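You operate a simulated robot arm through the tools that you are given. There is no shell and no other tool.

The job below is to be done with a simulated robot arm. You get a single attempt, and the scene is never put back.

Task
Wind the yellow ribbon back and take the grey spool out.
Fine: all of it back on the yellow spool; brake off to wind and on again after; small guide lever back to the black dish; grey spool in the orange tray.

Only the result counts: the job must be done as asked and must still hold three seconds after the hand-in. Knocking over, shifting, dropping, spilling or breaking anything else fails it.

Robot
A 6-joint arm with a two-finger parallel gripper, fixed in place. Base frame: the origin is at the foot of the arm, x ahead of it, y to its left, z up; the work surface is at about z = 740. Readings come in mm, degrees, newtons and seconds.
With the tool pointing down near the work surface it reaches from about 200 to 640 mm from the base axis. Its first joint turns from -66.0 to 66.0 degrees. Payload 2.7 kg.
The TCP is the grasp point between the finger pads, 23 mm short of the fingertips. In the tool frame z runs along the fingers and y along their closing line. The gripper opens to 94 mm. The fingers are 38 mm wide and 10 mm thick; the gripper's body (54 by 96 mm) begins 39 mm behind the TCP.
Orientation is told as [roll, pitch, yaw] about the base's x, y, z axes, in that order, counted from this pose: with the fingers straight down and closing along the base's y, the tool's x points along the base's -x, its y along +y and its z along -z.

Tools
- The arm moves only by the tool arm_command. Its argument "plan" is a list of rows, each an object (a shift or turn left out is 0, a gripper value left out holds the last) with "gripper": the closure, from 0 (fully open) to 1 (shut); "xyz": the shift along the tool's x, y, z in mm, a list of three; "angular": the turn, a rotation vector about the tool's x, y, z in rad, a list of three. In form: [{"gripper": gripper, "xyz": [x, y, z], "angular": [wx, wy, wz]}, ...]. A call has 1 to 20 rows; each row shifts and turns the commanded pose from where the row before left it, along the tool's axes as they then stand. A row lasts 0.2 s, in which the tool goes at most 50 mm and 8.6 degrees; a call with a longer step from one row to the next is refused whole, and so is a gripper value outside its range. Where a pose cannot be reached the arm comes as near as it can. A force on the tool above 40 N (or 10 N above the force at the start of the call, whichever is more), or a blocked arm, ends the call early, and 0.2 s more pass. The fingers move at their own pace (about 45 mm/s each) and stop on an object; they squeeze with about 29 N. The grip force told is the motor's: it shows also when the fingers shut on nothing. Time passes only in rows, and 0.2 s behind the last, so rows that do not move let the fingers close. The reply holds the time, the measured pose of the TCP, the force on the tool along the base axes, the opening and the grip force, in the units named above and with some noise, with the torque about the TCP (base axes, N m) and any sound that the robot's microphone picked up.
- Cameras (640 x 400 px; columns grow to the right, rows downward): "scene" is fixed at [72.8, -429.2, 1410.1]; the picture's right is [0.80, -0.59, 0.00], its down [-0.31, -0.42, -0.85] and it looks along [0.51, 0.69, -0.52] (base axes); focal length 334 px, centre (320, 200). "wrist" rides on the gripper at [86, 16, -74] in the tool frame; the picture's right is [-0.18, 0.98, 0.00], its down [-0.58, -0.11, -0.81] and it looks along [-0.79, -0.15, 0.59] (tool axes); focal length 243 px, centre (320, 200). There is no depth. A picture from a camera that has moved, and an enlarged one, comes with that camera's place and axes in the base frame and with its lens.
- get_image(camera): a new picture of that camera. No time passes.
- zoom(camera, box): a new picture of the part [left, top, right, bottom] of that camera's present view, enlarged. No time passes.
- finish_job(): hands the job in; it is judged then, once.

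Nothing tells you positions but the pictures and the camera data. Unless the task says otherwise, let go and move clear before handing in.

The tools are called as name(argument=value, ...) on one line, values as JSON. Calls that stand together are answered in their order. arm_command: Moves the arm, as the interface text tells. Its arguments: {"type":"object","properties":{"plan":{"type":"array"}},"required":["plan"]} The other tools are called the same way: get_image (camera) takes a picture; zoom (camera, box) takes an enlarged picture of a part of a camera's view; finish_job () hands the job in.

At the start:

```text
time_s: 0.0
position: [433.2, 44.2, 1117.7]
tool_rot: [0.0, 0.0, 0.1]
force: [-0.9, -0.2, -0.1]
ft_torque: [-0.02, -0.03, 0.02]
gripper_width: 94.1
grip_force: 0.1
```

scene: 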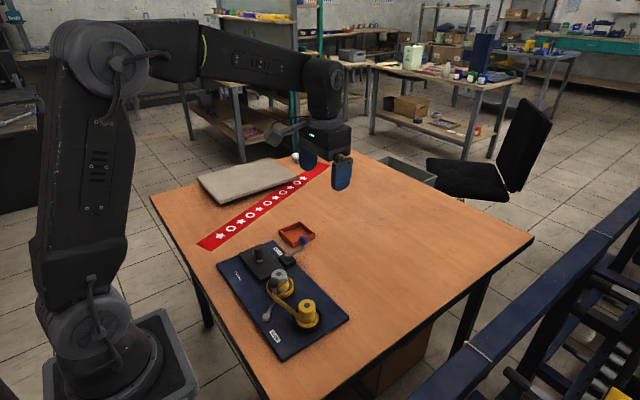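
wrist: 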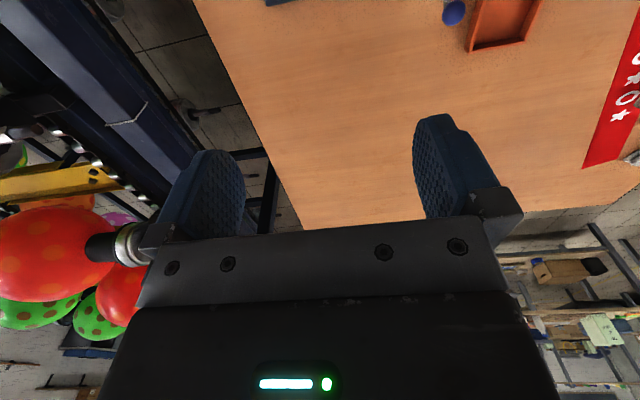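

I see a dark blue board with a yellow spool, a grey spool, and some levers, with an orange tray behind it. I will zoom in for a closer look before moving.

zoom(camera="scene", box=[200, 210, 360, 370])

zoom(camera="scene", box=[240, 250, 330, 340])

zoom(camera="scene", box=[235, 215, 325, 275])

```text
2.50 times, centred on (280, 290) of scene
camera zoom: at [72.8, -429.2, 1410.1], right [0.8, -0.59, 0.0], down [-0.31, -0.42, -0.85], along [0.51, 0.69, -0.52], focal length 835 px, centre (420, -25)
```

zoom: 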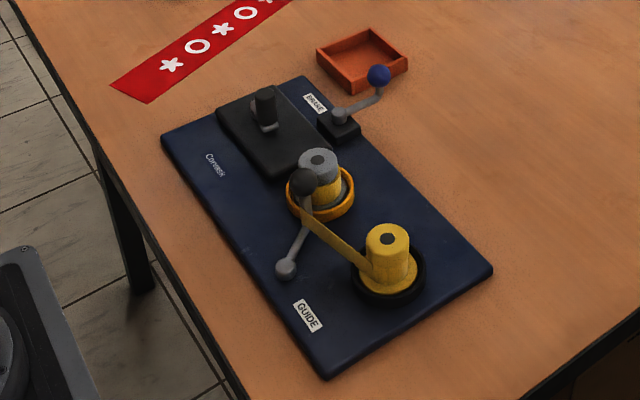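

```text
4.44 times, centred on (285, 295) of scene
camera zoom: at [72.8, -429.2, 1410.1], right [0.8, -0.59, 0.0], down [-0.31, -0.42, -0.85], along [0.51, 0.69, -0.52], focal length 1484 px, centre (476, -222)
```

zoom: 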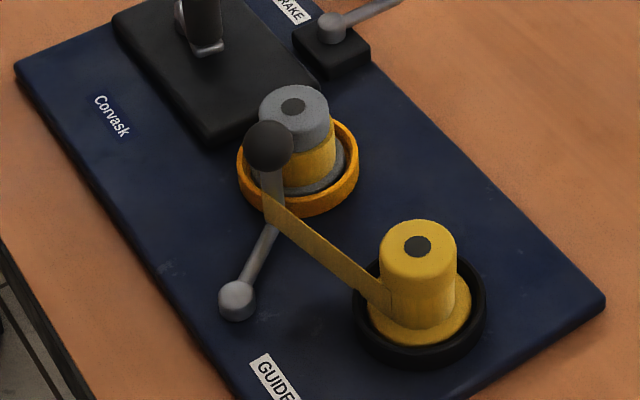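

```text
6.67 times, centred on (280, 245) of scene
camera zoom: at [72.8, -429.2, 1410.1], right [0.8, -0.59, 0.0], down [-0.31, -0.42, -0.85], along [0.51, 0.69, -0.52], focal length 2227 px, centre (587, -100)
```

zoom: 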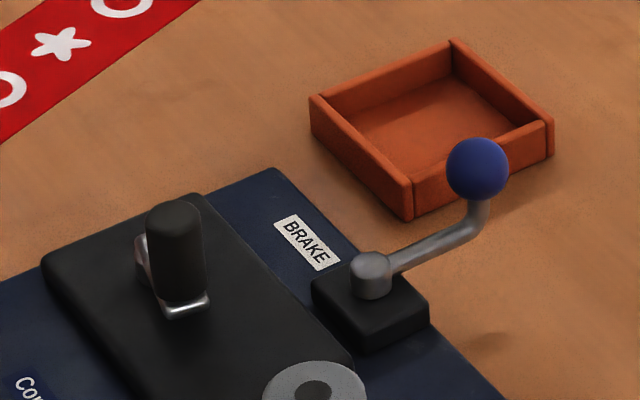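

The board carries a grey spool in the orange ring at about (362,138), a yellow spool in the black ring at about (360,11), the guide lever pivot at about (282,63), the brake pivot at about (427,203), and an upright handle at about (359,255). The tray is near (533,322). I'll move the wrist camera back over the board for a better view.

arm_command(plan=[{"gripper": 0, "xyz": [34, 14, 22]}, {"xyz": [34, 14, 22]}, {"xyz": [34, 14, 22]}, {"xyz": [34, 14, 22]}, {"xyz": [34, 14, 22]}, {}, {}])

get_image(camera="wrist")

get_image(camera="scene")

```text
time_s: 1.6
position: [261.5, 113.3, 1007.9]
tool_rot: [0.0, 0.0, 0.0]
force: [-0.1, 0.0, -0.3]
ft_torque: [-0.01, 0.03, 0.0]
gripper_width: 93.9
grip_force: 0.1
```

```text
taken
camera wrist: at [175.0, 130.9, 1081.9], right [0.18, 0.98, 0.0], down [0.58, -0.11, 0.81], along [0.79, -0.15, -0.59], focal length 243 px, centre (320, 200)
```

wrist: 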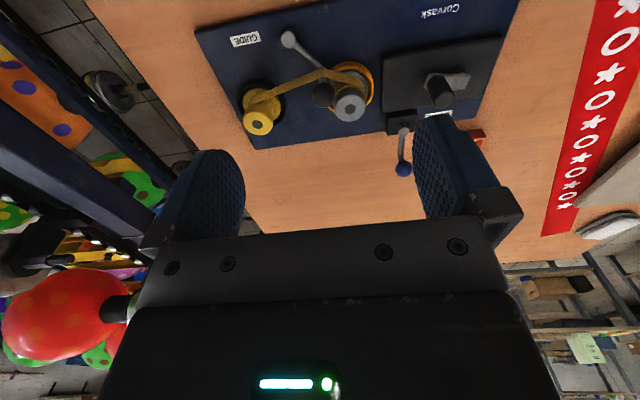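

```text
taken
```

scene: 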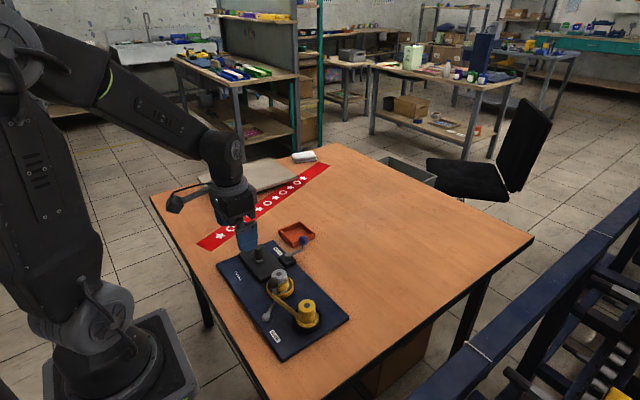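

zoom(camera="wrist", box=[190, 0, 510, 200])

zoom(camera="wrist", box=[230, 20, 390, 140])

zoom(camera="wrist", box=[370, 50, 500, 180])

```text
2.00 times, centred on (350, 100) of wrist
camera zoom: at [175.0, 130.9, 1081.9], right [0.18, 0.98, 0.0], down [0.58, -0.11, 0.81], along [0.79, -0.15, -0.59], focal length 485 px, centre (260, 400)
```

zoom: 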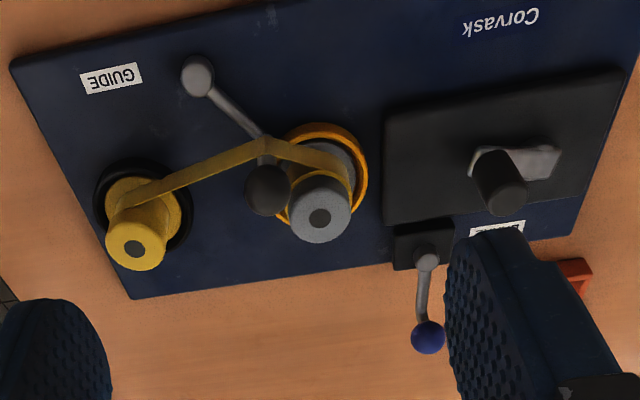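

```text
3.33 times, centred on (310, 80) of wrist
camera zoom: at [175.0, 130.9, 1081.9], right [0.18, 0.98, 0.0], down [0.58, -0.11, 0.81], along [0.79, -0.15, -0.59], focal length 809 px, centre (353, 600)
```

zoom: 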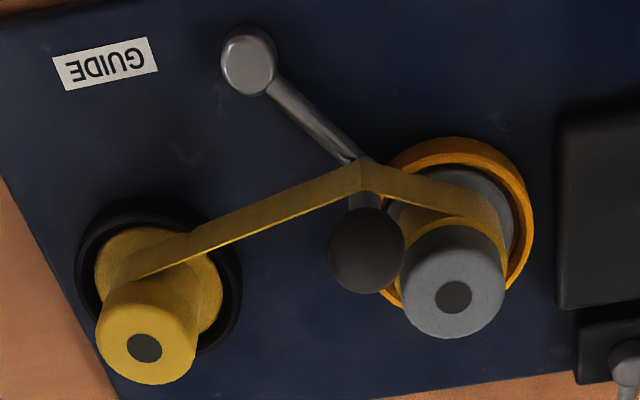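

```text
3.08 times, centred on (435, 115) of wrist
camera zoom: at [175.0, 130.9, 1081.9], right [0.18, 0.98, 0.0], down [0.58, -0.11, 0.81], along [0.79, -0.15, -0.59], focal length 746 px, centre (-34, 462)
```

zoom: 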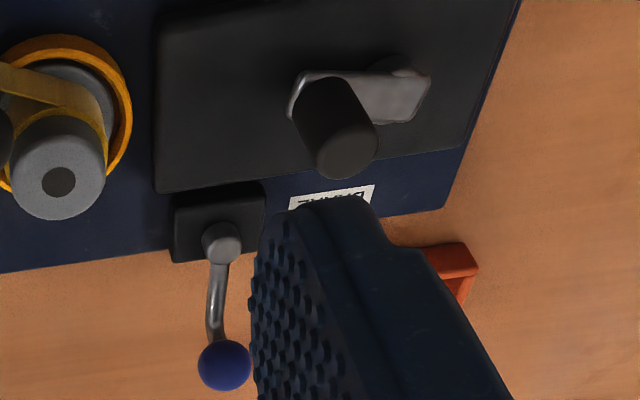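

The black box carries a small crank: hub near (356,276), upright handle near (356,243), top at about z 823. The brake lever points to +x and the guide lever's post deflects the ribbon by the orange ring. I'll take closer looks, starting with the brake.

arm_command(plan=[{"xyz": [-30.7, 18.2, 21.6]}, {"xyz": [-30.7, 18.2, 21.6]}, {"xyz": [-30.7, 18.2, 21.6]}, {"xyz": [-30.7, 18.2, 21.6]}, {"xyz": [-30.7, 18.2, 21.6]}, {}, {}])

get_image(camera="wrist")

zoom(camera="wrist", box=[240, 0, 420, 180])

```text
time_s: 3.2
position: [415.8, 205.3, 898.5]
tool_rot: [0.1, 0.0, 0.0]
force: [0.2, 0.3, -0.3]
ft_torque: [0.01, 0.02, 0.03]
gripper_width: 93.8
grip_force: 0.0
```

```text
taken
camera wrist: at [328.8, 222.4, 973.3], right [0.18, 0.98, 0.0], down [0.58, -0.11, 0.81], along [0.79, -0.15, -0.59], focal length 243 px, centre (320, 200)
```

wrist: 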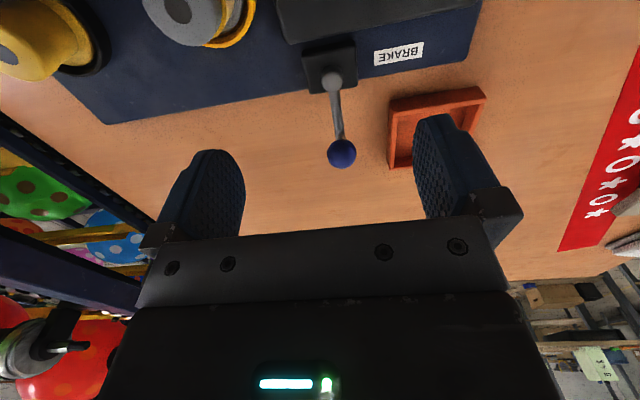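

```text
2.22 times, centred on (330, 90) of wrist
camera zoom: at [328.8, 222.4, 973.3], right [0.18, 0.98, 0.0], down [0.58, -0.11, 0.81], along [0.79, -0.15, -0.59], focal length 539 px, centre (298, 444)
```

zoom: 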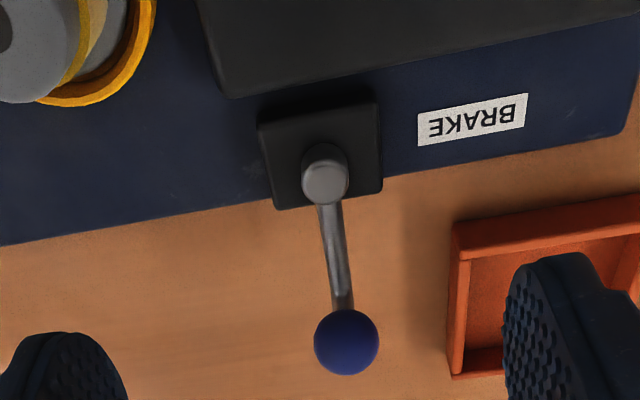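

The brake pivot is at about (423,214) and its blue knob at about (485,214,808), so the lever points straight along +x. The tray spans roughly x 470–565, y 265–350. I'll straddle the knob with partly closed fingers and then test which way it swings.

arm_command(plan=[{"gripper": 0.55, "xyz": [-35, 4, 0]}, {"xyz": [-34.2, 4.7, 0]}, {}, {}, {"xyz": [0, 0, 20]}, {"xyz": [0, 0, 20]}, {}])

get_image(camera="wrist")

zoom(camera="scene", box=[230, 200, 350, 280])

```text
time_s: 4.8
position: [484.7, 214.3, 859.5]
tool_rot: [0.0, 0.0, 0.1]
force: [-0.1, -0.3, 0.0]
ft_torque: [0.03, 0.0, 0.0]
gripper_width: 42.3
grip_force: 0.0
```

```text
taken
camera wrist: at [398.2, 230.8, 933.3], right [0.18, 0.98, 0.0], down [0.58, -0.11, 0.81], along [0.79, -0.15, -0.59], focal length 243 px, centre (320, 200)
```

wrist: 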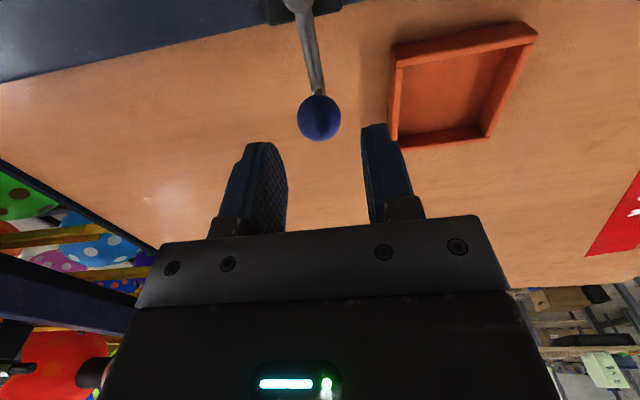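

```text
5.00 times, centred on (290, 240) of scene
camera zoom: at [72.8, -429.2, 1410.1], right [0.8, -0.59, 0.0], down [-0.31, -0.42, -0.85], along [0.51, 0.69, -0.52], focal length 1670 px, centre (470, 0)
```

zoom: 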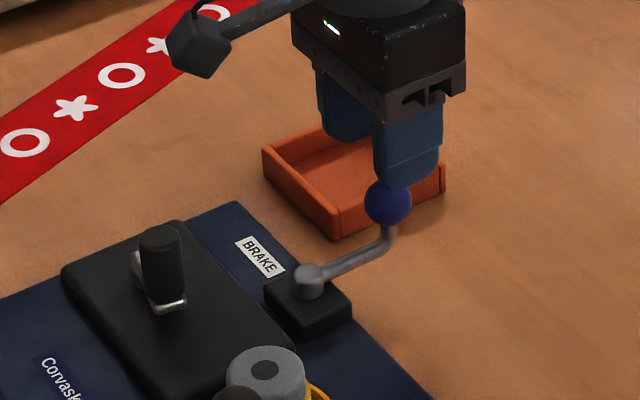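

The knob triangulates to (484,214,809), right below the fingers. I'll lower straight around it and nudge toward +y first.

arm_command(plan=[{"xyz": [0, 0, 20]}, {"xyz": [0, 0, 20]}, {"xyz": [0, 0, 10]}, {}])

get_image(camera="wrist")

zoom(camera="scene", box=[230, 200, 350, 280])

```text
time_s: 5.8
position: [485.0, 214.0, 809.4]
tool_rot: [0.1, 0.0, -0.1]
force: [-0.8, 0.4, 0.7]
ft_torque: [-0.01, -0.03, 0.0]
gripper_width: 42.5
grip_force: 0.0
```

```text
taken
camera wrist: at [397.8, 230.4, 883.5], right [0.18, 0.98, 0.0], down [0.58, -0.11, 0.81], along [0.79, -0.15, -0.59], focal length 243 px, centre (320, 200)
```

wrist: 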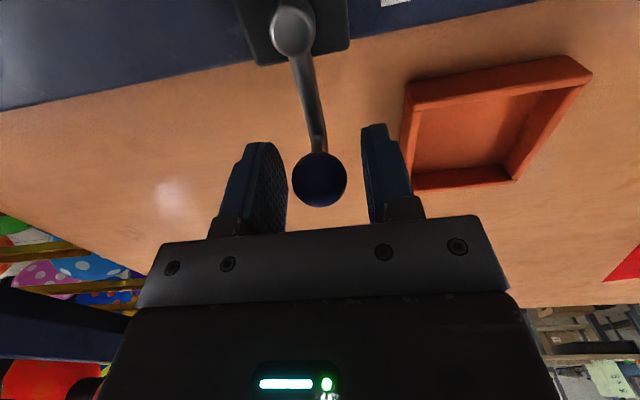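

```text
5.00 times, centred on (290, 240) of scene
camera zoom: at [72.8, -429.2, 1410.1], right [0.8, -0.59, 0.0], down [-0.31, -0.42, -0.85], along [0.51, 0.69, -0.52], focal length 1670 px, centre (470, 0)
```

zoom: 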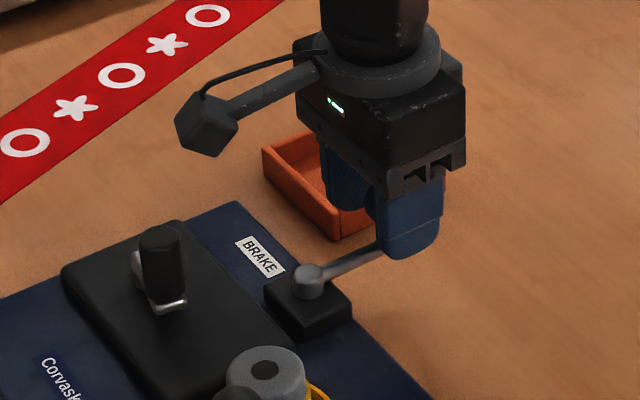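

The knob sits between the fingers. I'll nudge gently toward +y and watch the force.

arm_command(plan=[{"xyz": [0, 4, 0]}, {"xyz": [0, 4, 0]}, {"xyz": [0, 3, 0]}, {"xyz": [0, 3, 0]}, {"xyz": [0, 3, 0]}, {"xyz": [0, 3, 0]}, {}])

get_image(camera="wrist")

```text
time_s: 7.4
position: [484.4, 229.4, 808.0]
tool_rot: [-0.3, 0.2, -0.3]
force: [-1.7, -35.6, 10.0]
ft_torque: [-0.45, 0.07, -0.17]
gripper_width: 58.6
grip_force: 17.7
```

```text
taken
camera wrist: at [398.8, 247.0, 883.3], right [0.19, 0.98, 0.0], down [0.58, -0.11, 0.81], along [0.79, -0.15, -0.59], focal length 243 px, centre (320, 200)
```

wrist: 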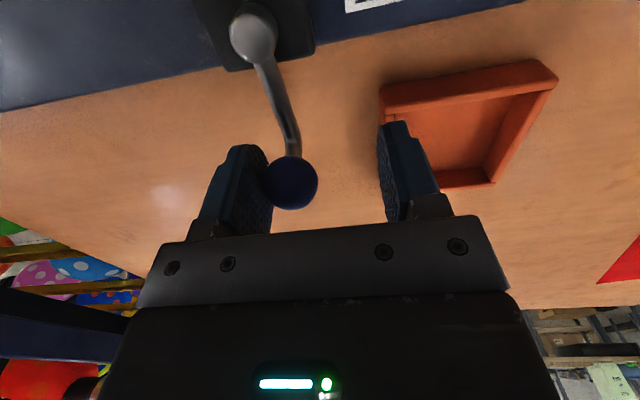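

The knob is held firm against +y, so that side is probably the stop. I'll back off and try −y.

arm_command(plan=[{"xyz": [0, -8, 0]}, {"xyz": [0, -8, 0]}, {}, {"xyz": [0, -4, 0]}, {"xyz": [0, -4, 0]}, {"xyz": [0, -3, 0]}, {"xyz": [0, -3, 0]}, {"xyz": [0, -3, 0]}, {"xyz": [0, -3, 0]}, {}])

get_image(camera="wrist")

```text
time_s: 9.6
position: [483.7, 197.5, 808.1]
tool_rot: [0.0, 0.0, 0.0]
force: [0.2, 0.1, -0.5]
ft_torque: [0.05, -0.03, 0.01]
gripper_width: 42.2
grip_force: 0.0
```

```text
taken
camera wrist: at [398.0, 214.3, 883.6], right [0.18, 0.98, 0.0], down [0.58, -0.11, 0.81], along [0.79, -0.15, -0.59], focal length 243 px, centre (320, 200)
```

wrist: 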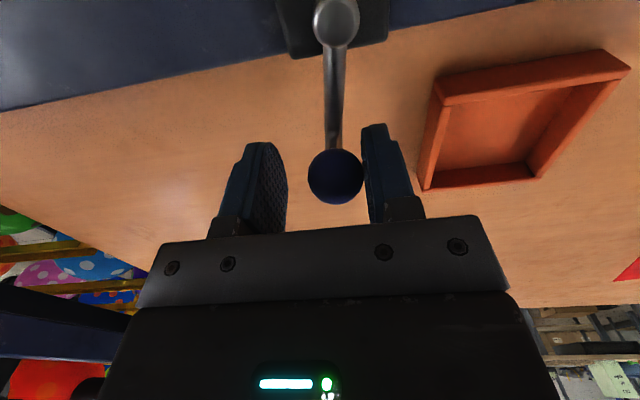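

Pushing −y swings the lever freely. I'll keep sweeping around the brake pivot, turning the tool with it.

arm_command(plan=[{"xyz": [2.9, -8.3, 0], "angular": [0, 0, 0.14]}, {"xyz": [2.9, -8.3, 0], "angular": [0, 0, 0.14]}, {"xyz": [2.9, -8.3, 0], "angular": [0, 0, 0.14]}, {"xyz": [2.9, -8.3, 0], "angular": [0, 0, 0.14]}, {}])

get_image(camera="wrist")

zoom(camera="scene", box=[230, 200, 350, 280])

```text
time_s: 10.8
position: [467.0, 168.6, 809.5]
tool_rot: [0.1, 0.0, -32.2]
force: [1.1, 0.3, 0.0]
ft_torque: [0.0, -0.01, 0.0]
gripper_width: 42.7
grip_force: 0.5
```

```text
taken
camera wrist: at [402.0, 228.5, 884.0], right [0.68, 0.73, 0.0], down [0.43, -0.4, 0.81], along [0.59, -0.55, -0.59], focal length 243 px, centre (320, 200)
```

wrist: 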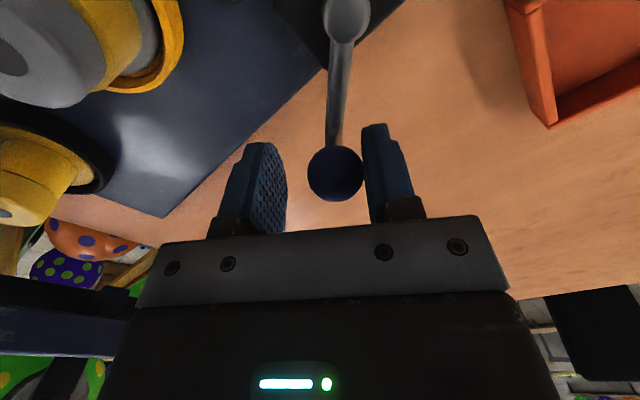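

```text
5.00 times, centred on (290, 240) of scene
camera zoom: at [72.8, -429.2, 1410.1], right [0.8, -0.59, 0.0], down [-0.31, -0.42, -0.85], along [0.51, 0.69, -0.52], focal length 1670 px, centre (470, 0)
```

zoom: 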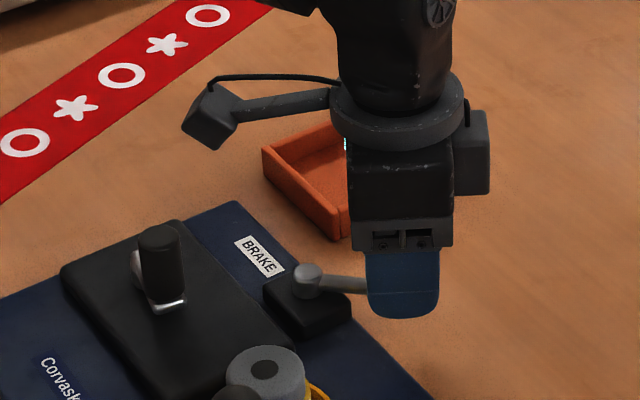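

The lever follows easily (about −40°). I'll continue, ready for a stop.

arm_command(plan=[{"xyz": [2.9, -8.3, 0], "angular": [0, 0, 0.14]}, {"xyz": [2.9, -8.3, 0], "angular": [0, 0, 0.14]}, {"xyz": [1.45, -4.15, 0], "angular": [0, 0, 0.07]}, {"xyz": [1.45, -4.15, 0], "angular": [0, 0, 0.07]}, {}])

get_image(camera="wrist")

zoom(camera="scene", box=[230, 200, 350, 280])

```text
time_s: 12.0
position: [448.0, 156.5, 811.7]
tool_rot: [0.9, -0.3, -56.1]
force: [24.3, 12.0, 6.0]
ft_torque: [0.09, -0.38, -0.02]
gripper_width: 54.1
grip_force: 13.3
```

```text
taken
camera wrist: at [412.2, 237.4, 886.1], right [0.92, 0.39, 0.02], down [0.22, -0.55, 0.81], along [0.33, -0.74, -0.59], focal length 243 px, centre (320, 200)
```

wrist: 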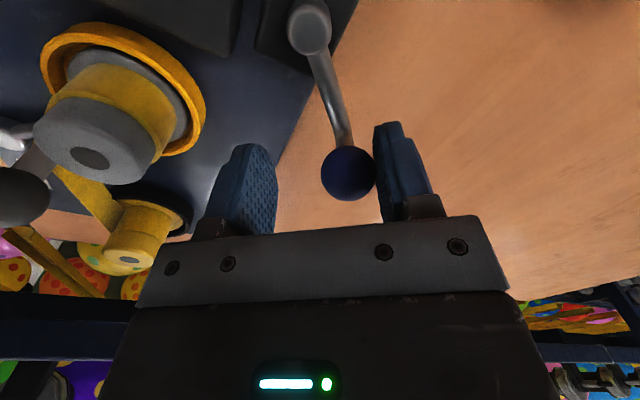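

```text
5.00 times, centred on (290, 240) of scene
camera zoom: at [73.2, -429.0, 1410.1], right [0.8, -0.59, 0.0], down [-0.31, -0.42, -0.85], along [0.51, 0.69, -0.52], focal length 1670 px, centre (470, 0)
```

zoom: 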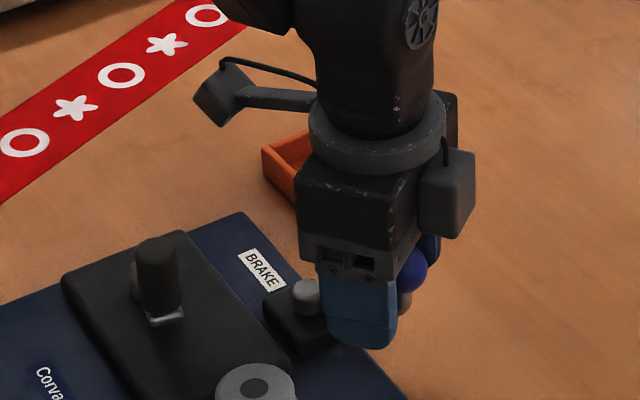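

The brake lever met a stop near −57°, but in the scene view the board seems to have shifted slightly under my push. I'll back off at once and check.

arm_command(plan=[{"xyz": [0, 6, 0]}, {"xyz": [0, 6, 0]}, {}])

get_image(camera="wrist")

zoom(camera="scene", box=[230, 200, 350, 280])

zoom(camera="scene", box=[200, 210, 360, 370])

```text
time_s: 12.8
position: [450.6, 161.5, 808.9]
tool_rot: [-0.3, 0.1, -56.3]
force: [3.1, 1.9, -2.3]
ft_torque: [0.0, 0.07, 0.03]
gripper_width: 44.2
grip_force: 2.4
```

```text
taken
camera wrist: at [417.7, 242.5, 882.5], right [0.92, 0.39, -0.01], down [0.24, -0.54, 0.81], along [0.31, -0.74, -0.59], focal length 243 px, centre (320, 200)
```

wrist: 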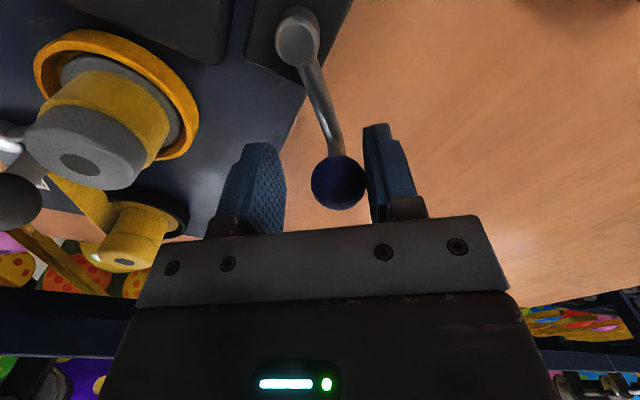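

```text
5.00 times, centred on (290, 240) of scene
camera zoom: at [72.8, -429.1, 1410.1], right [0.8, -0.59, 0.0], down [-0.31, -0.42, -0.85], along [0.51, 0.69, -0.52], focal length 1670 px, centre (470, 0)
```

zoom: 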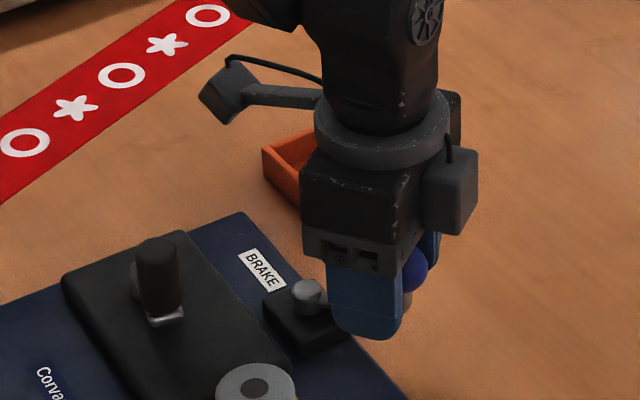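

```text
2.50 times, centred on (280, 290) of scene
camera zoom: at [72.8, -429.1, 1410.1], right [0.8, -0.59, 0.0], down [-0.31, -0.42, -0.85], along [0.51, 0.69, -0.52], focal length 835 px, centre (420, -25)
```

zoom: 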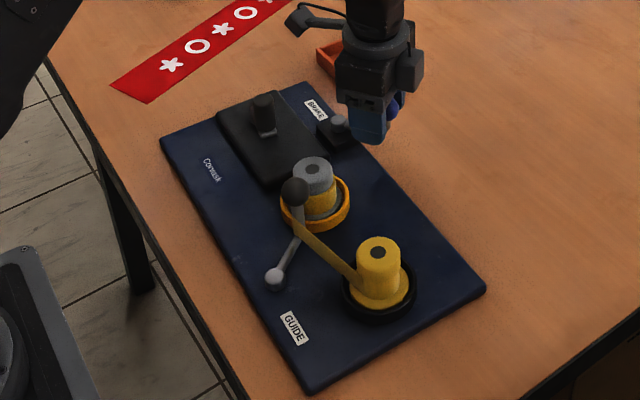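

The board has turned about 3° clockwise and its −y end slid roughly 15–18 mm toward the arm; I'll use much gentler pushes from now on and put the board back later. The brake lever is now at its other stop. I'll rise clear and survey again.

arm_command(plan=[{"xyz": [0, 3, -5]}, {"xyz": [0, 0, -35]}, {"xyz": [0, 0, -45]}, {"xyz": [0, 0, -45], "angular": [0, 0, -0.14]}, {"xyz": [0, 0, 0], "angular": [0, 0, -0.14]}, {"xyz": [20, 0, 0], "angular": [0, 0, -0.14]}, {"xyz": [20, 0, 0], "angular": [0, 0, -0.14]}, {"xyz": [20, 0, 0], "angular": [0, 0, -0.14]}, {"xyz": [20, 0, 0], "angular": [0, 0, -0.14]}, {"xyz": [20, 0, 0], "angular": [0, 0, -0.142]}, {}])

get_image(camera="wrist")

zoom(camera="scene", box=[200, 210, 360, 370])

```text
time_s: 15.2
position: [366.0, 202.3, 939.7]
tool_rot: [0.0, 0.0, 0.3]
force: [-0.2, 0.5, -0.1]
ft_torque: [0.01, -0.04, 0.01]
gripper_width: 42.3
grip_force: 0.0
```

```text
taken
camera wrist: at [279.4, 218.6, 1014.0], right [0.18, 0.98, 0.0], down [0.58, -0.11, 0.81], along [0.79, -0.14, -0.59], focal length 243 px, centre (320, 200)
```

wrist: 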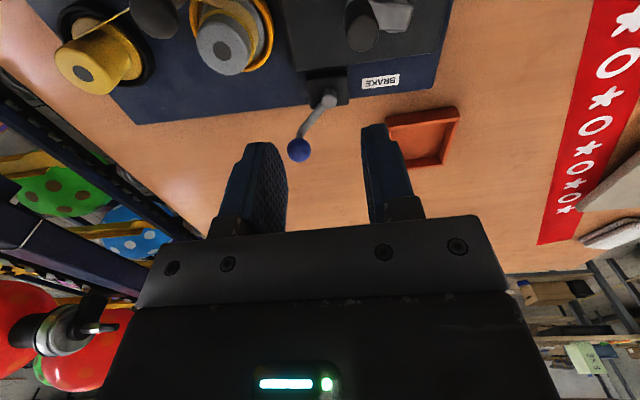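

```text
2.50 times, centred on (280, 290) of scene
camera zoom: at [72.7, -429.2, 1410.1], right [0.8, -0.59, 0.0], down [-0.31, -0.42, -0.85], along [0.51, 0.69, -0.52], focal length 835 px, centre (420, -25)
```

zoom: 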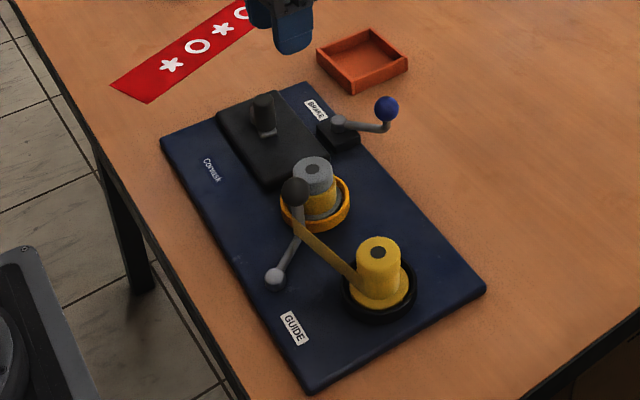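

Now I'll look at the crank from just above it.

arm_command(plan=[{"xyz": [5, 16, 20]}, {"xyz": [5, 17, 20]}, {}])

get_image(camera="wrist")

zoom(camera="wrist", box=[220, 0, 420, 125])

```text
time_s: 16.0
position: [356.2, 236.7, 899.1]
tool_rot: [0.0, 0.1, 0.1]
force: [-0.2, 0.1, 0.4]
ft_torque: [-0.01, -0.01, 0.02]
gripper_width: 42.2
grip_force: 0.1
```

```text
taken
camera wrist: at [269.4, 252.1, 973.8], right [0.18, 0.98, 0.0], down [0.58, -0.11, 0.81], along [0.79, -0.15, -0.59], focal length 243 px, centre (320, 200)
```

wrist: 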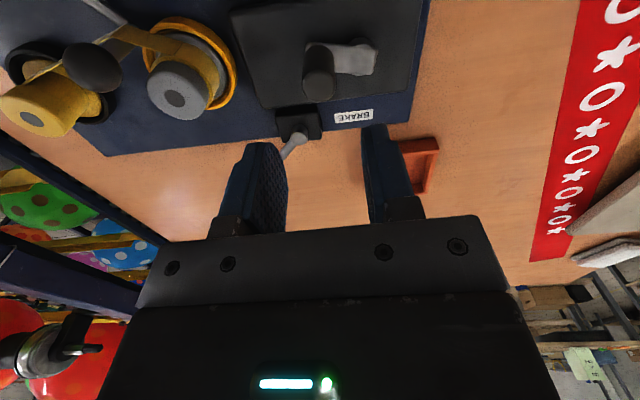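

```text
3.20 times, centred on (320, 62) of wrist
camera zoom: at [269.4, 252.1, 973.8], right [0.18, 0.98, 0.0], down [0.58, -0.11, 0.81], along [0.79, -0.15, -0.59], focal length 776 px, centre (320, 640)
```

zoom: 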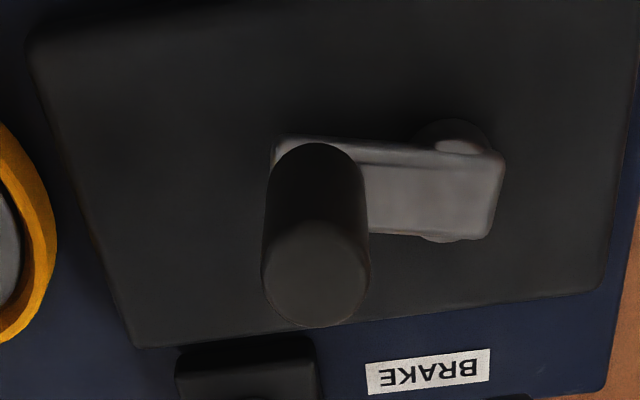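

The crank hub is at about (353,268) and its handle axis at about (350,237), running from about z 788 to 825, with a 21 mm diameter. I'll descend over the handle and grip it lightly.

arm_command(plan=[{"gripper": 0.62, "xyz": [5.7, 0, 0]}, {"xyz": [0, 0, 30]}, {"xyz": [0, 0, 25]}, {"xyz": [0, 0, 13]}, {}])

get_image(camera="wrist")

zoom(camera="scene", box=[220, 220, 320, 280])

```text
time_s: 17.2
position: [350.8, 235.6, 830.9]
tool_rot: [0.0, 0.0, 0.0]
force: [-0.4, 0.2, 0.2]
ft_torque: [0.01, 0.0, 0.01]
gripper_width: 35.7
grip_force: 0.0
```

```text
taken
camera wrist: at [263.7, 252.6, 905.2], right [0.18, 0.98, 0.0], down [0.58, -0.11, 0.81], along [0.79, -0.15, -0.59], focal length 243 px, centre (320, 200)
```

wrist: 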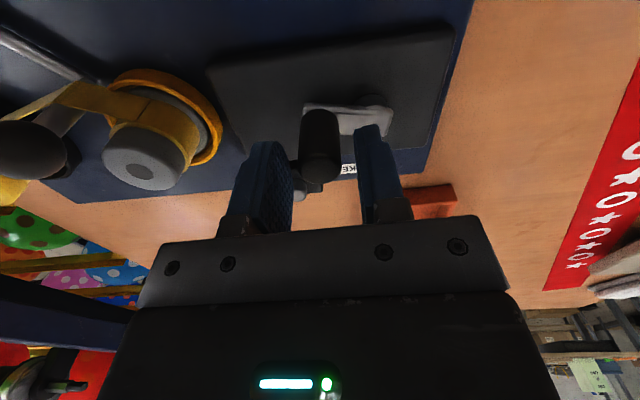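

```text
6.40 times, centred on (270, 250) of scene
camera zoom: at [72.8, -429.2, 1410.1], right [0.8, -0.59, 0.0], down [-0.31, -0.42, -0.85], along [0.51, 0.69, -0.52], focal length 2138 px, centre (640, -120)
```

zoom: 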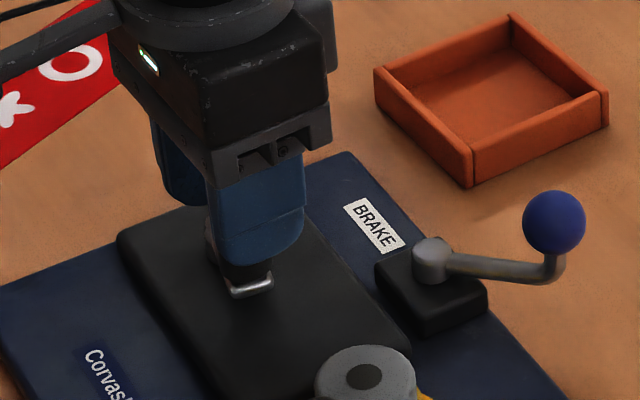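

The handle is centred between the fingers. I'll lower a bit more and close on it.

arm_command(plan=[{"xyz": [0, 0, 8]}, {"xyz": [0, 1, 6]}, {"gripper": 0.8}, {}, {}])

get_image(camera="wrist")

```text
time_s: 18.4
position: [350.6, 236.7, 816.7]
tool_rot: [-0.1, 0.2, 0.2]
force: [-4.6, -14.9, 4.5]
ft_torque: [0.25, 0.11, -0.02]
gripper_width: 22.6
grip_force: 28.5
```

```text
taken
camera wrist: at [263.4, 252.6, 891.4], right [0.18, 0.98, 0.0], down [0.58, -0.11, 0.81], along [0.79, -0.15, -0.59], focal length 243 px, centre (320, 200)
```

wrist: 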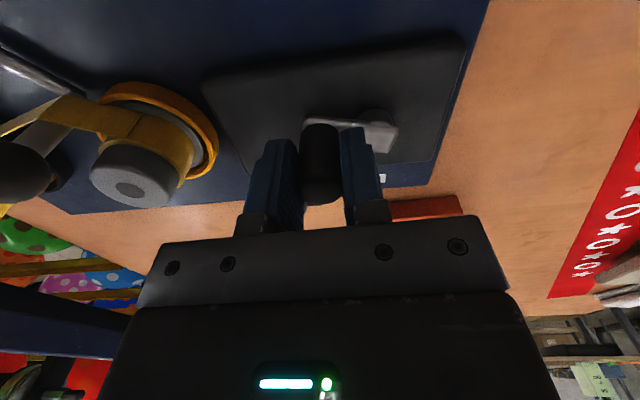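

Gripped; the side force says the handle sits about 2 mm further to −y. I'll relieve that and try a small counter-clockwise arc, since that's the sense that should wind onto yellow.

arm_command(plan=[{"xyz": [0, -2, 0]}, {"xyz": [-5.6, 0.1, 0]}, {"xyz": [-5.5, 1.1, 0]}, {}])

get_image(camera="wrist")

zoom(camera="scene", box=[200, 210, 360, 370])

```text
time_s: 19.4
position: [363.7, 235.3, 816.4]
tool_rot: [0.0, 0.1, 0.1]
force: [2.7, -26.7, -0.2]
ft_torque: [0.19, -0.67, -0.03]
gripper_width: 22.6
grip_force: 28.7
```

```text
taken
camera wrist: at [275.9, 251.4, 891.3], right [0.18, 0.98, 0.0], down [0.58, -0.11, 0.81], along [0.79, -0.15, -0.59], focal length 243 px, centre (320, 200)
```

wrist: 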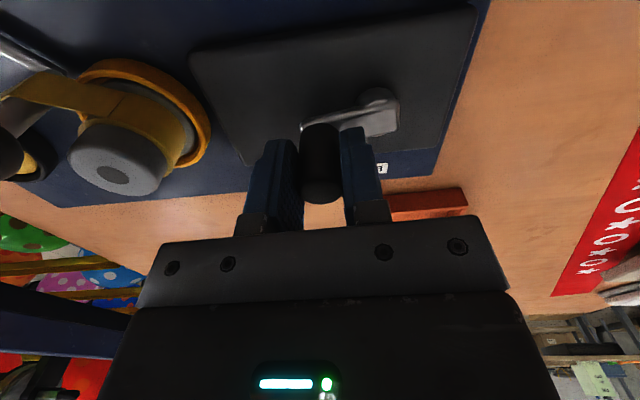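

```text
2.50 times, centred on (280, 290) of scene
camera zoom: at [72.8, -429.8, 1409.9], right [0.8, -0.59, 0.0], down [-0.31, -0.42, -0.85], along [0.51, 0.69, -0.52], focal length 835 px, centre (420, -25)
```

zoom: 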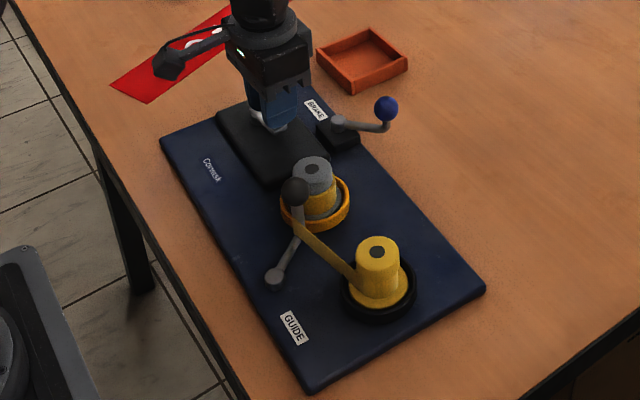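

The crank turned some but there's a side force I want to understand. I'll nudge −y a little and read the force again.

arm_command(plan=[{"xyz": [0, -1.5, 0]}, {}])

arm_command(plan=[{"xyz": [0, -1.5, 0]}, {}])

zoom(camera="wrist", box=[240, 60, 440, 220])

```text
time_s: 20.0
position: [363.0, 235.6, 816.9]
tool_rot: [-0.1, 0.0, 0.1]
force: [1.2, -20.3, -0.4]
ft_torque: [0.19, 0.38, 0.02]
gripper_width: 22.6
grip_force: 28.3
```

```text
time_s: 20.6
position: [361.7, 234.0, 817.2]
tool_rot: [0.1, 0.0, 0.2]
force: [-0.1, 0.0, 0.0]
ft_torque: [-0.44, 0.63, 0.0]
gripper_width: 22.3
grip_force: 29.5
```

```text
2.50 times, centred on (340, 140) of wrist
camera zoom: at [275.3, 250.9, 891.2], right [0.18, 0.98, 0.0], down [0.58, -0.11, 0.81], along [0.79, -0.14, -0.59], focal length 606 px, centre (270, 350)
```

zoom: 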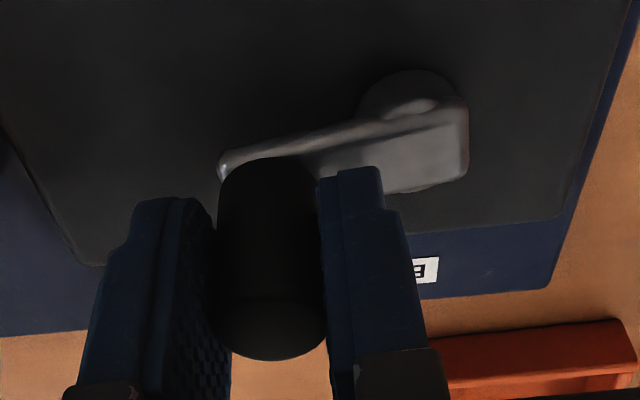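

The force is zero at about (362,233), which puts the hub near (360,265) with a radius of about 32 mm, and the crank turns freely. I'll carry on counter-clockwise another 60°.

arm_command(plan=[{"xyz": [-5.6, 1.3, 0]}, {"xyz": [-5.3, 1.7, 0]}, {"xyz": [-4.9, 2.7, 0]}, {"xyz": [-4.4, 3.4, 0]}, {}])

get_image(camera="wrist")

zoom(camera="scene", box=[240, 260, 330, 350])

```text
time_s: 21.8
position: [382.0, 243.4, 816.3]
tool_rot: [0.0, 0.0, 0.2]
force: [-11.1, 11.2, 0.9]
ft_torque: [0.45, 0.07, 0.0]
gripper_width: 22.4
grip_force: 29.1
```

```text
taken
camera wrist: at [295.2, 260.0, 891.5], right [0.18, 0.98, 0.0], down [0.58, -0.11, 0.81], along [0.79, -0.15, -0.59], focal length 243 px, centre (320, 200)
```

wrist: 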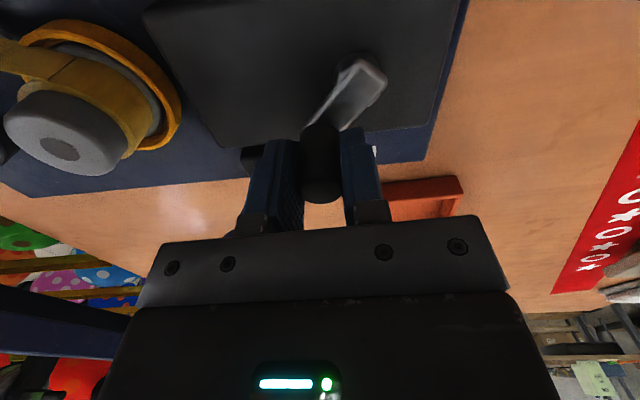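

```text
4.44 times, centred on (285, 305) of scene
camera zoom: at [72.8, -428.8, 1410.2], right [0.8, -0.59, 0.0], down [-0.31, -0.42, -0.85], along [0.51, 0.69, -0.52], focal length 1484 px, centre (476, -267)
```

zoom: 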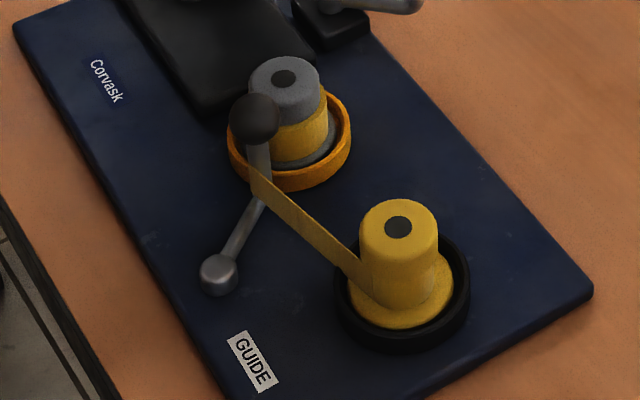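

The crank turns freely and I'm refining the circle (hub about (357,264.5), radius about 31). I'll continue the arc.

arm_command(plan=[{"xyz": [-1.0, 4.1, 0]}, {"xyz": [-1.5, 4.0, 0]}, {"xyz": [-1.8, 4.5, 0]}, {"xyz": [-1.2, 5.0, 0]}, {"xyz": [-0.4, 5.4, 0]}, {}])

```text
time_s: 23.2
position: [390.0, 267.2, 817.2]
tool_rot: [0.0, -0.3, 0.3]
force: [13.5, 0.2, 0.3]
ft_torque: [-0.43, -0.01, -0.01]
gripper_width: 22.3
grip_force: 28.7
```

The forces now fit a slightly larger circle: hub about (355.5,269), radius about 35.5. I'll continue with this.

arm_command(plan=[{"xyz": [-0.7, 6.2, 0]}, {"xyz": [1.3, 6.1, 0]}, {"xyz": [2.4, 5.7, 0]}, {"xyz": [3.3, 5.2, 0]}, {}])

arm_command(plan=[{"xyz": [4.2, 4.6, 0]}, {"xyz": [4.9, 3.7, 0]}, {"xyz": [5.4, 2.9, 0]}, {"xyz": [5.8, 2.0, 0]}, {}])

get_image(camera="wrist")

zoom(camera="scene", box=[200, 210, 360, 370])

```text
time_s: 24.4
position: [380.8, 288.9, 817.6]
tool_rot: [0.0, 0.2, 0.1]
force: [-2.9, -3.4, 9.2]
ft_torque: [0.29, 0.21, 0.01]
gripper_width: 22.3
grip_force: 29.1
```

```text
time_s: 25.5
position: [362.7, 298.8, 817.6]
tool_rot: [-0.4, 0.3, 0.0]
force: [-0.9, -7.9, 5.0]
ft_torque: [0.31, -0.13, -0.04]
gripper_width: 22.7
grip_force: 29.2
stopped in row 5: the force on the tool passed its limit at 40 N (the readings are from after the stop); the commanded pose is now the measured one
```

```text
taken
camera wrist: at [275.3, 316.1, 892.2], right [0.18, 0.98, -0.01], down [0.58, -0.1, 0.8], along [0.79, -0.15, -0.59], focal length 243 px, centre (320, 200)
```

wrist: 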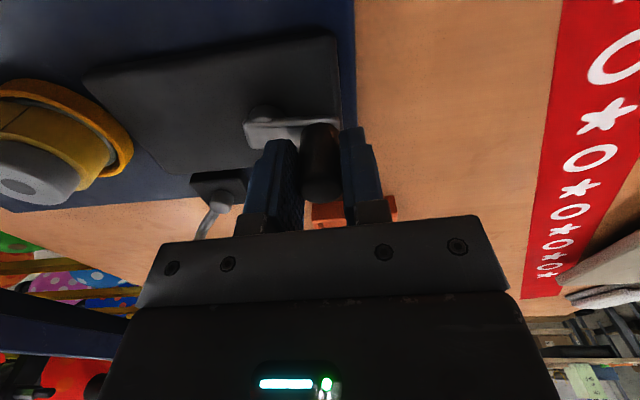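

```text
2.50 times, centred on (280, 290) of scene
camera zoom: at [72.7, -429.4, 1410.0], right [0.8, -0.59, 0.0], down [-0.31, -0.42, -0.85], along [0.51, 0.69, -0.52], focal length 835 px, centre (420, -25)
```

zoom: 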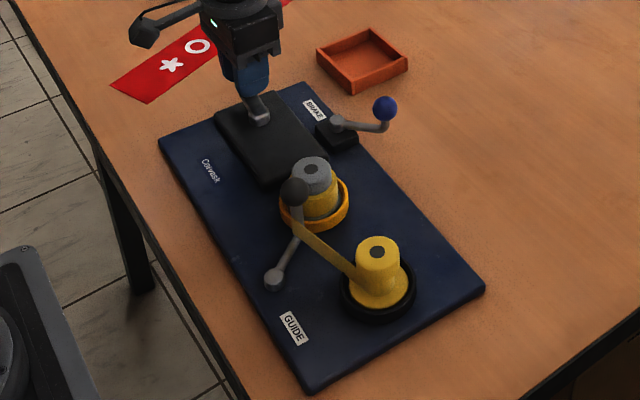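

The stop was a radius error on my side: the hub is nearer (358.7,265.4) with a radius of 32.3. I'll check the spools for movement before continuing.

zoom(camera="scene", box=[240, 260, 330, 350])

zoom(camera="wrist", box=[0, 60, 160, 220])

```text
4.44 times, centred on (285, 305) of scene
camera zoom: at [72.7, -429.4, 1410.0], right [0.8, -0.59, 0.0], down [-0.31, -0.42, -0.85], along [0.51, 0.69, -0.52], focal length 1484 px, centre (476, -267)
```

zoom: 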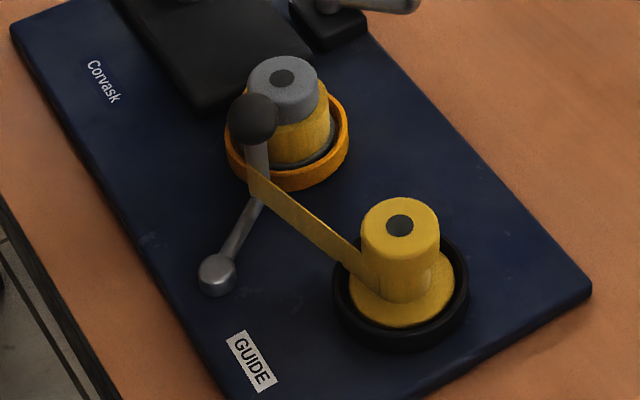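

```text
2.50 times, centred on (80, 140) of wrist
camera zoom: at [275.3, 316.1, 892.2], right [0.18, 0.98, -0.01], down [0.58, -0.1, 0.8], along [0.79, -0.15, -0.59], focal length 606 px, centre (920, 350)
```

zoom: 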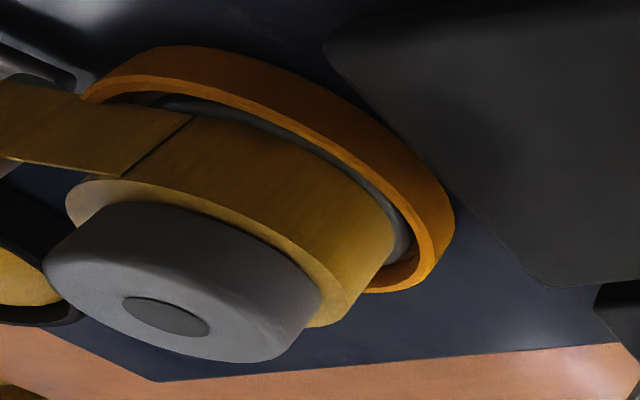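

Compared with before, the grey roll has grown a little and the yellow one shrunk, so counter-clockwise is the wrong way. I'll reverse and crank clockwise, keeping the arc on the refined circle.

arm_command(plan=[{"xyz": [-4.4, -2.2, 0]}, {"xyz": [-7.79, -3.23, 0]}, {"xyz": [-6.69, -5.13, 0]}, {"xyz": [-5.13, -6.69, 0]}, {}])

arm_command(plan=[{"xyz": [-3.23, -7.79, 0]}, {"xyz": [-1.1, -8.36, 0]}, {}])

```text
time_s: 26.7
position: [385.8, 282.8, 817.9]
tool_rot: [-0.2, 0.2, 0.1]
force: [-0.4, 0.9, 6.0]
ft_torque: [0.39, 0.08, 0.03]
gripper_width: 22.6
grip_force: 29.4
```

```text
time_s: 27.5
position: [389.5, 267.5, 816.8]
tool_rot: [-0.3, 0.3, 0.1]
force: [-6.2, 0.9, 7.1]
ft_torque: [0.47, -0.32, -0.03]
gripper_width: 22.6
grip_force: 29.1
```

Forces are small now. I'll continue clockwise.

arm_command(plan=[{"xyz": [1.5, -8.36, 0]}, {"xyz": [3.23, -7.79, 0]}, {"xyz": [5.13, -6.69, 0]}, {}])

arm_command(plan=[{"xyz": [6.69, -5.13, 0]}, {"xyz": [7.79, -3.23, 0]}, {"xyz": [8.36, -1.1, 0]}, {}])

zoom(camera="scene", box=[240, 260, 330, 350])

```text
time_s: 28.5
position: [379.0, 243.8, 817.0]
tool_rot: [-0.3, 0.2, 0.1]
force: [-7.3, 8.0, 1.5]
ft_torque: [0.57, -0.38, 0.01]
gripper_width: 22.8
grip_force: 28.8
```

```text
time_s: 29.5
position: [357.2, 235.1, 817.1]
tool_rot: [-0.3, 0.2, 0.1]
force: [-0.3, 19.8, 0.5]
ft_torque: [0.6, 0.25, 0.03]
gripper_width: 22.5
grip_force: 28.7
```

```text
4.44 times, centred on (285, 305) of scene
camera zoom: at [73.0, -428.7, 1410.3], right [0.8, -0.59, 0.0], down [-0.31, -0.42, -0.85], along [0.51, 0.69, -0.52], focal length 1484 px, centre (476, -267)
```

zoom: 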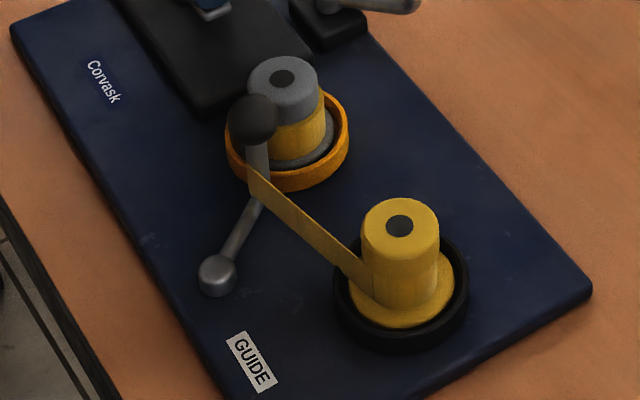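

The grey roll is visibly shrinking, so clockwise is right. I'll continue with a slightly smaller circle (radius 31.5, hub (358.7,266)).

arm_command(plan=[{"xyz": [8.15, 2.5, 0]}, {"xyz": [7.6, 3.15, 0]}, {"xyz": [6.53, 5.0, 0]}, {}])

arm_command(plan=[{"xyz": [5.0, 6.53, 0]}, {"xyz": [3.15, 7.6, 0]}, {"xyz": [1.07, 8.15, 0]}, {}])

```text
time_s: 30.5
position: [334.9, 244.0, 817.8]
tool_rot: [-0.3, 0.2, 0.1]
force: [6.8, 7.2, -0.2]
ft_torque: [0.42, 0.22, 0.0]
gripper_width: 22.6
grip_force: 29.2
```

```text
time_s: 31.5
position: [326.0, 266.6, 817.9]
tool_rot: [-0.4, 0.3, 0.2]
force: [2.3, -1.1, 0.2]
ft_torque: [0.41, 0.13, 0.0]
gripper_width: 22.9
grip_force: 29.3
```

The circle fits well now. Continuing over the top.

arm_command(plan=[{"xyz": [-1.07, 8.15, 0]}, {"xyz": [-3.15, 7.6, 0]}, {"xyz": [-5.0, 6.53, 0]}, {"xyz": [-6.53, 5.0, 0]}, {"xyz": [-7.6, 3.15, 0]}, {"xyz": [-8.15, 1.07, 0]}, {}])

arm_command(plan=[{"xyz": [-8.15, -1.07, 0]}, {"xyz": [-7.6, -3.15, 0]}, {"xyz": [-6.53, -5.0, 0]}, {"xyz": [-5.0, -6.53, 0]}, {"xyz": [-3.15, -7.6, 0]}, {"xyz": [-1.07, -8.15, 0]}, {}])

zoom(camera="scene", box=[240, 260, 330, 350])

```text
time_s: 33.1
position: [357.5, 299.8, 816.8]
tool_rot: [-0.1, 0.2, 0.1]
force: [0.6, 14.2, 0.8]
ft_torque: [0.56, -0.31, 0.02]
gripper_width: 22.5
grip_force: 29.2
```

```text
time_s: 34.7
position: [389.8, 267.6, 816.9]
tool_rot: [-0.3, 0.1, 0.0]
force: [12.7, -0.4, 12.4]
ft_torque: [0.33, -0.01, -0.01]
gripper_width: 22.4
grip_force: 28.5
```

```text
4.44 times, centred on (285, 305) of scene
camera zoom: at [72.9, -429.4, 1410.0], right [0.8, -0.59, 0.0], down [-0.31, -0.42, -0.85], along [0.51, 0.69, -0.52], focal length 1484 px, centre (476, -267)
```

zoom: 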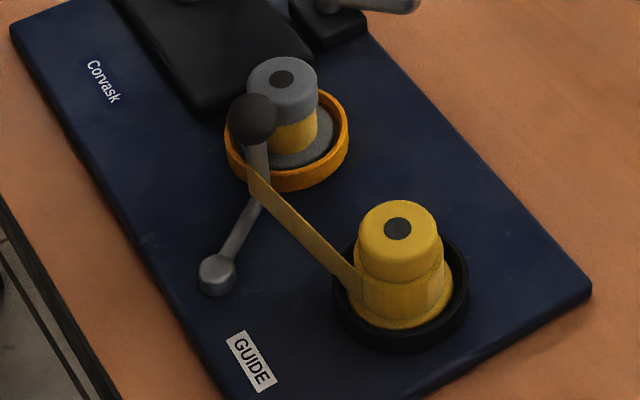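

It's working well: the yellow roll is growing and the grey one shrinking. Another full turn clockwise, checking forces on the way.

arm_command(plan=[{"xyz": [0.8, -8.36, 0]}, {"xyz": [3.0, -7.79, 0]}, {"xyz": [5.0, -6.69, 0]}, {"xyz": [6.6, -5.13, 0]}, {"xyz": [7.7, -3.23, 0]}, {"xyz": [8.2, -1.1, 0]}, {}])

arm_command(plan=[{"xyz": [8.36, 1.1, 0]}, {"xyz": [7.79, 3.23, 0]}, {"xyz": [6.69, 5.13, 0]}, {"xyz": [5.0, 6.69, 0]}, {"xyz": [3.0, 7.79, 0]}, {"xyz": [0.8, 8.36, 0]}, {}])

zoom(camera="scene", box=[240, 260, 330, 350])

```text
time_s: 36.3
position: [356.4, 234.9, 817.8]
tool_rot: [-0.3, 0.4, 0.1]
force: [0.5, 6.8, 8.5]
ft_torque: [0.46, 0.79, 0.02]
gripper_width: 22.6
grip_force: 29.0
```

```text
time_s: 37.9
position: [325.6, 266.2, 817.8]
tool_rot: [-0.4, 0.3, 0.0]
force: [13.1, -0.3, 0.9]
ft_torque: [0.39, 0.2, 0.01]
gripper_width: 22.7
grip_force: 29.1
```

```text
4.44 times, centred on (285, 305) of scene
camera zoom: at [73.1, -429.2, 1410.1], right [0.8, -0.59, 0.0], down [-0.31, -0.42, -0.85], along [0.51, 0.69, -0.52], focal length 1484 px, centre (476, -267)
```

zoom: 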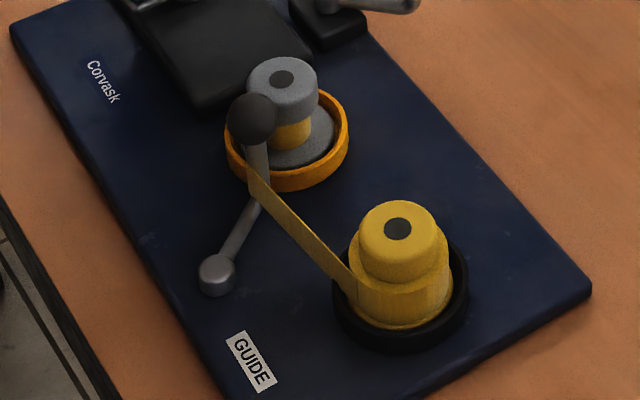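

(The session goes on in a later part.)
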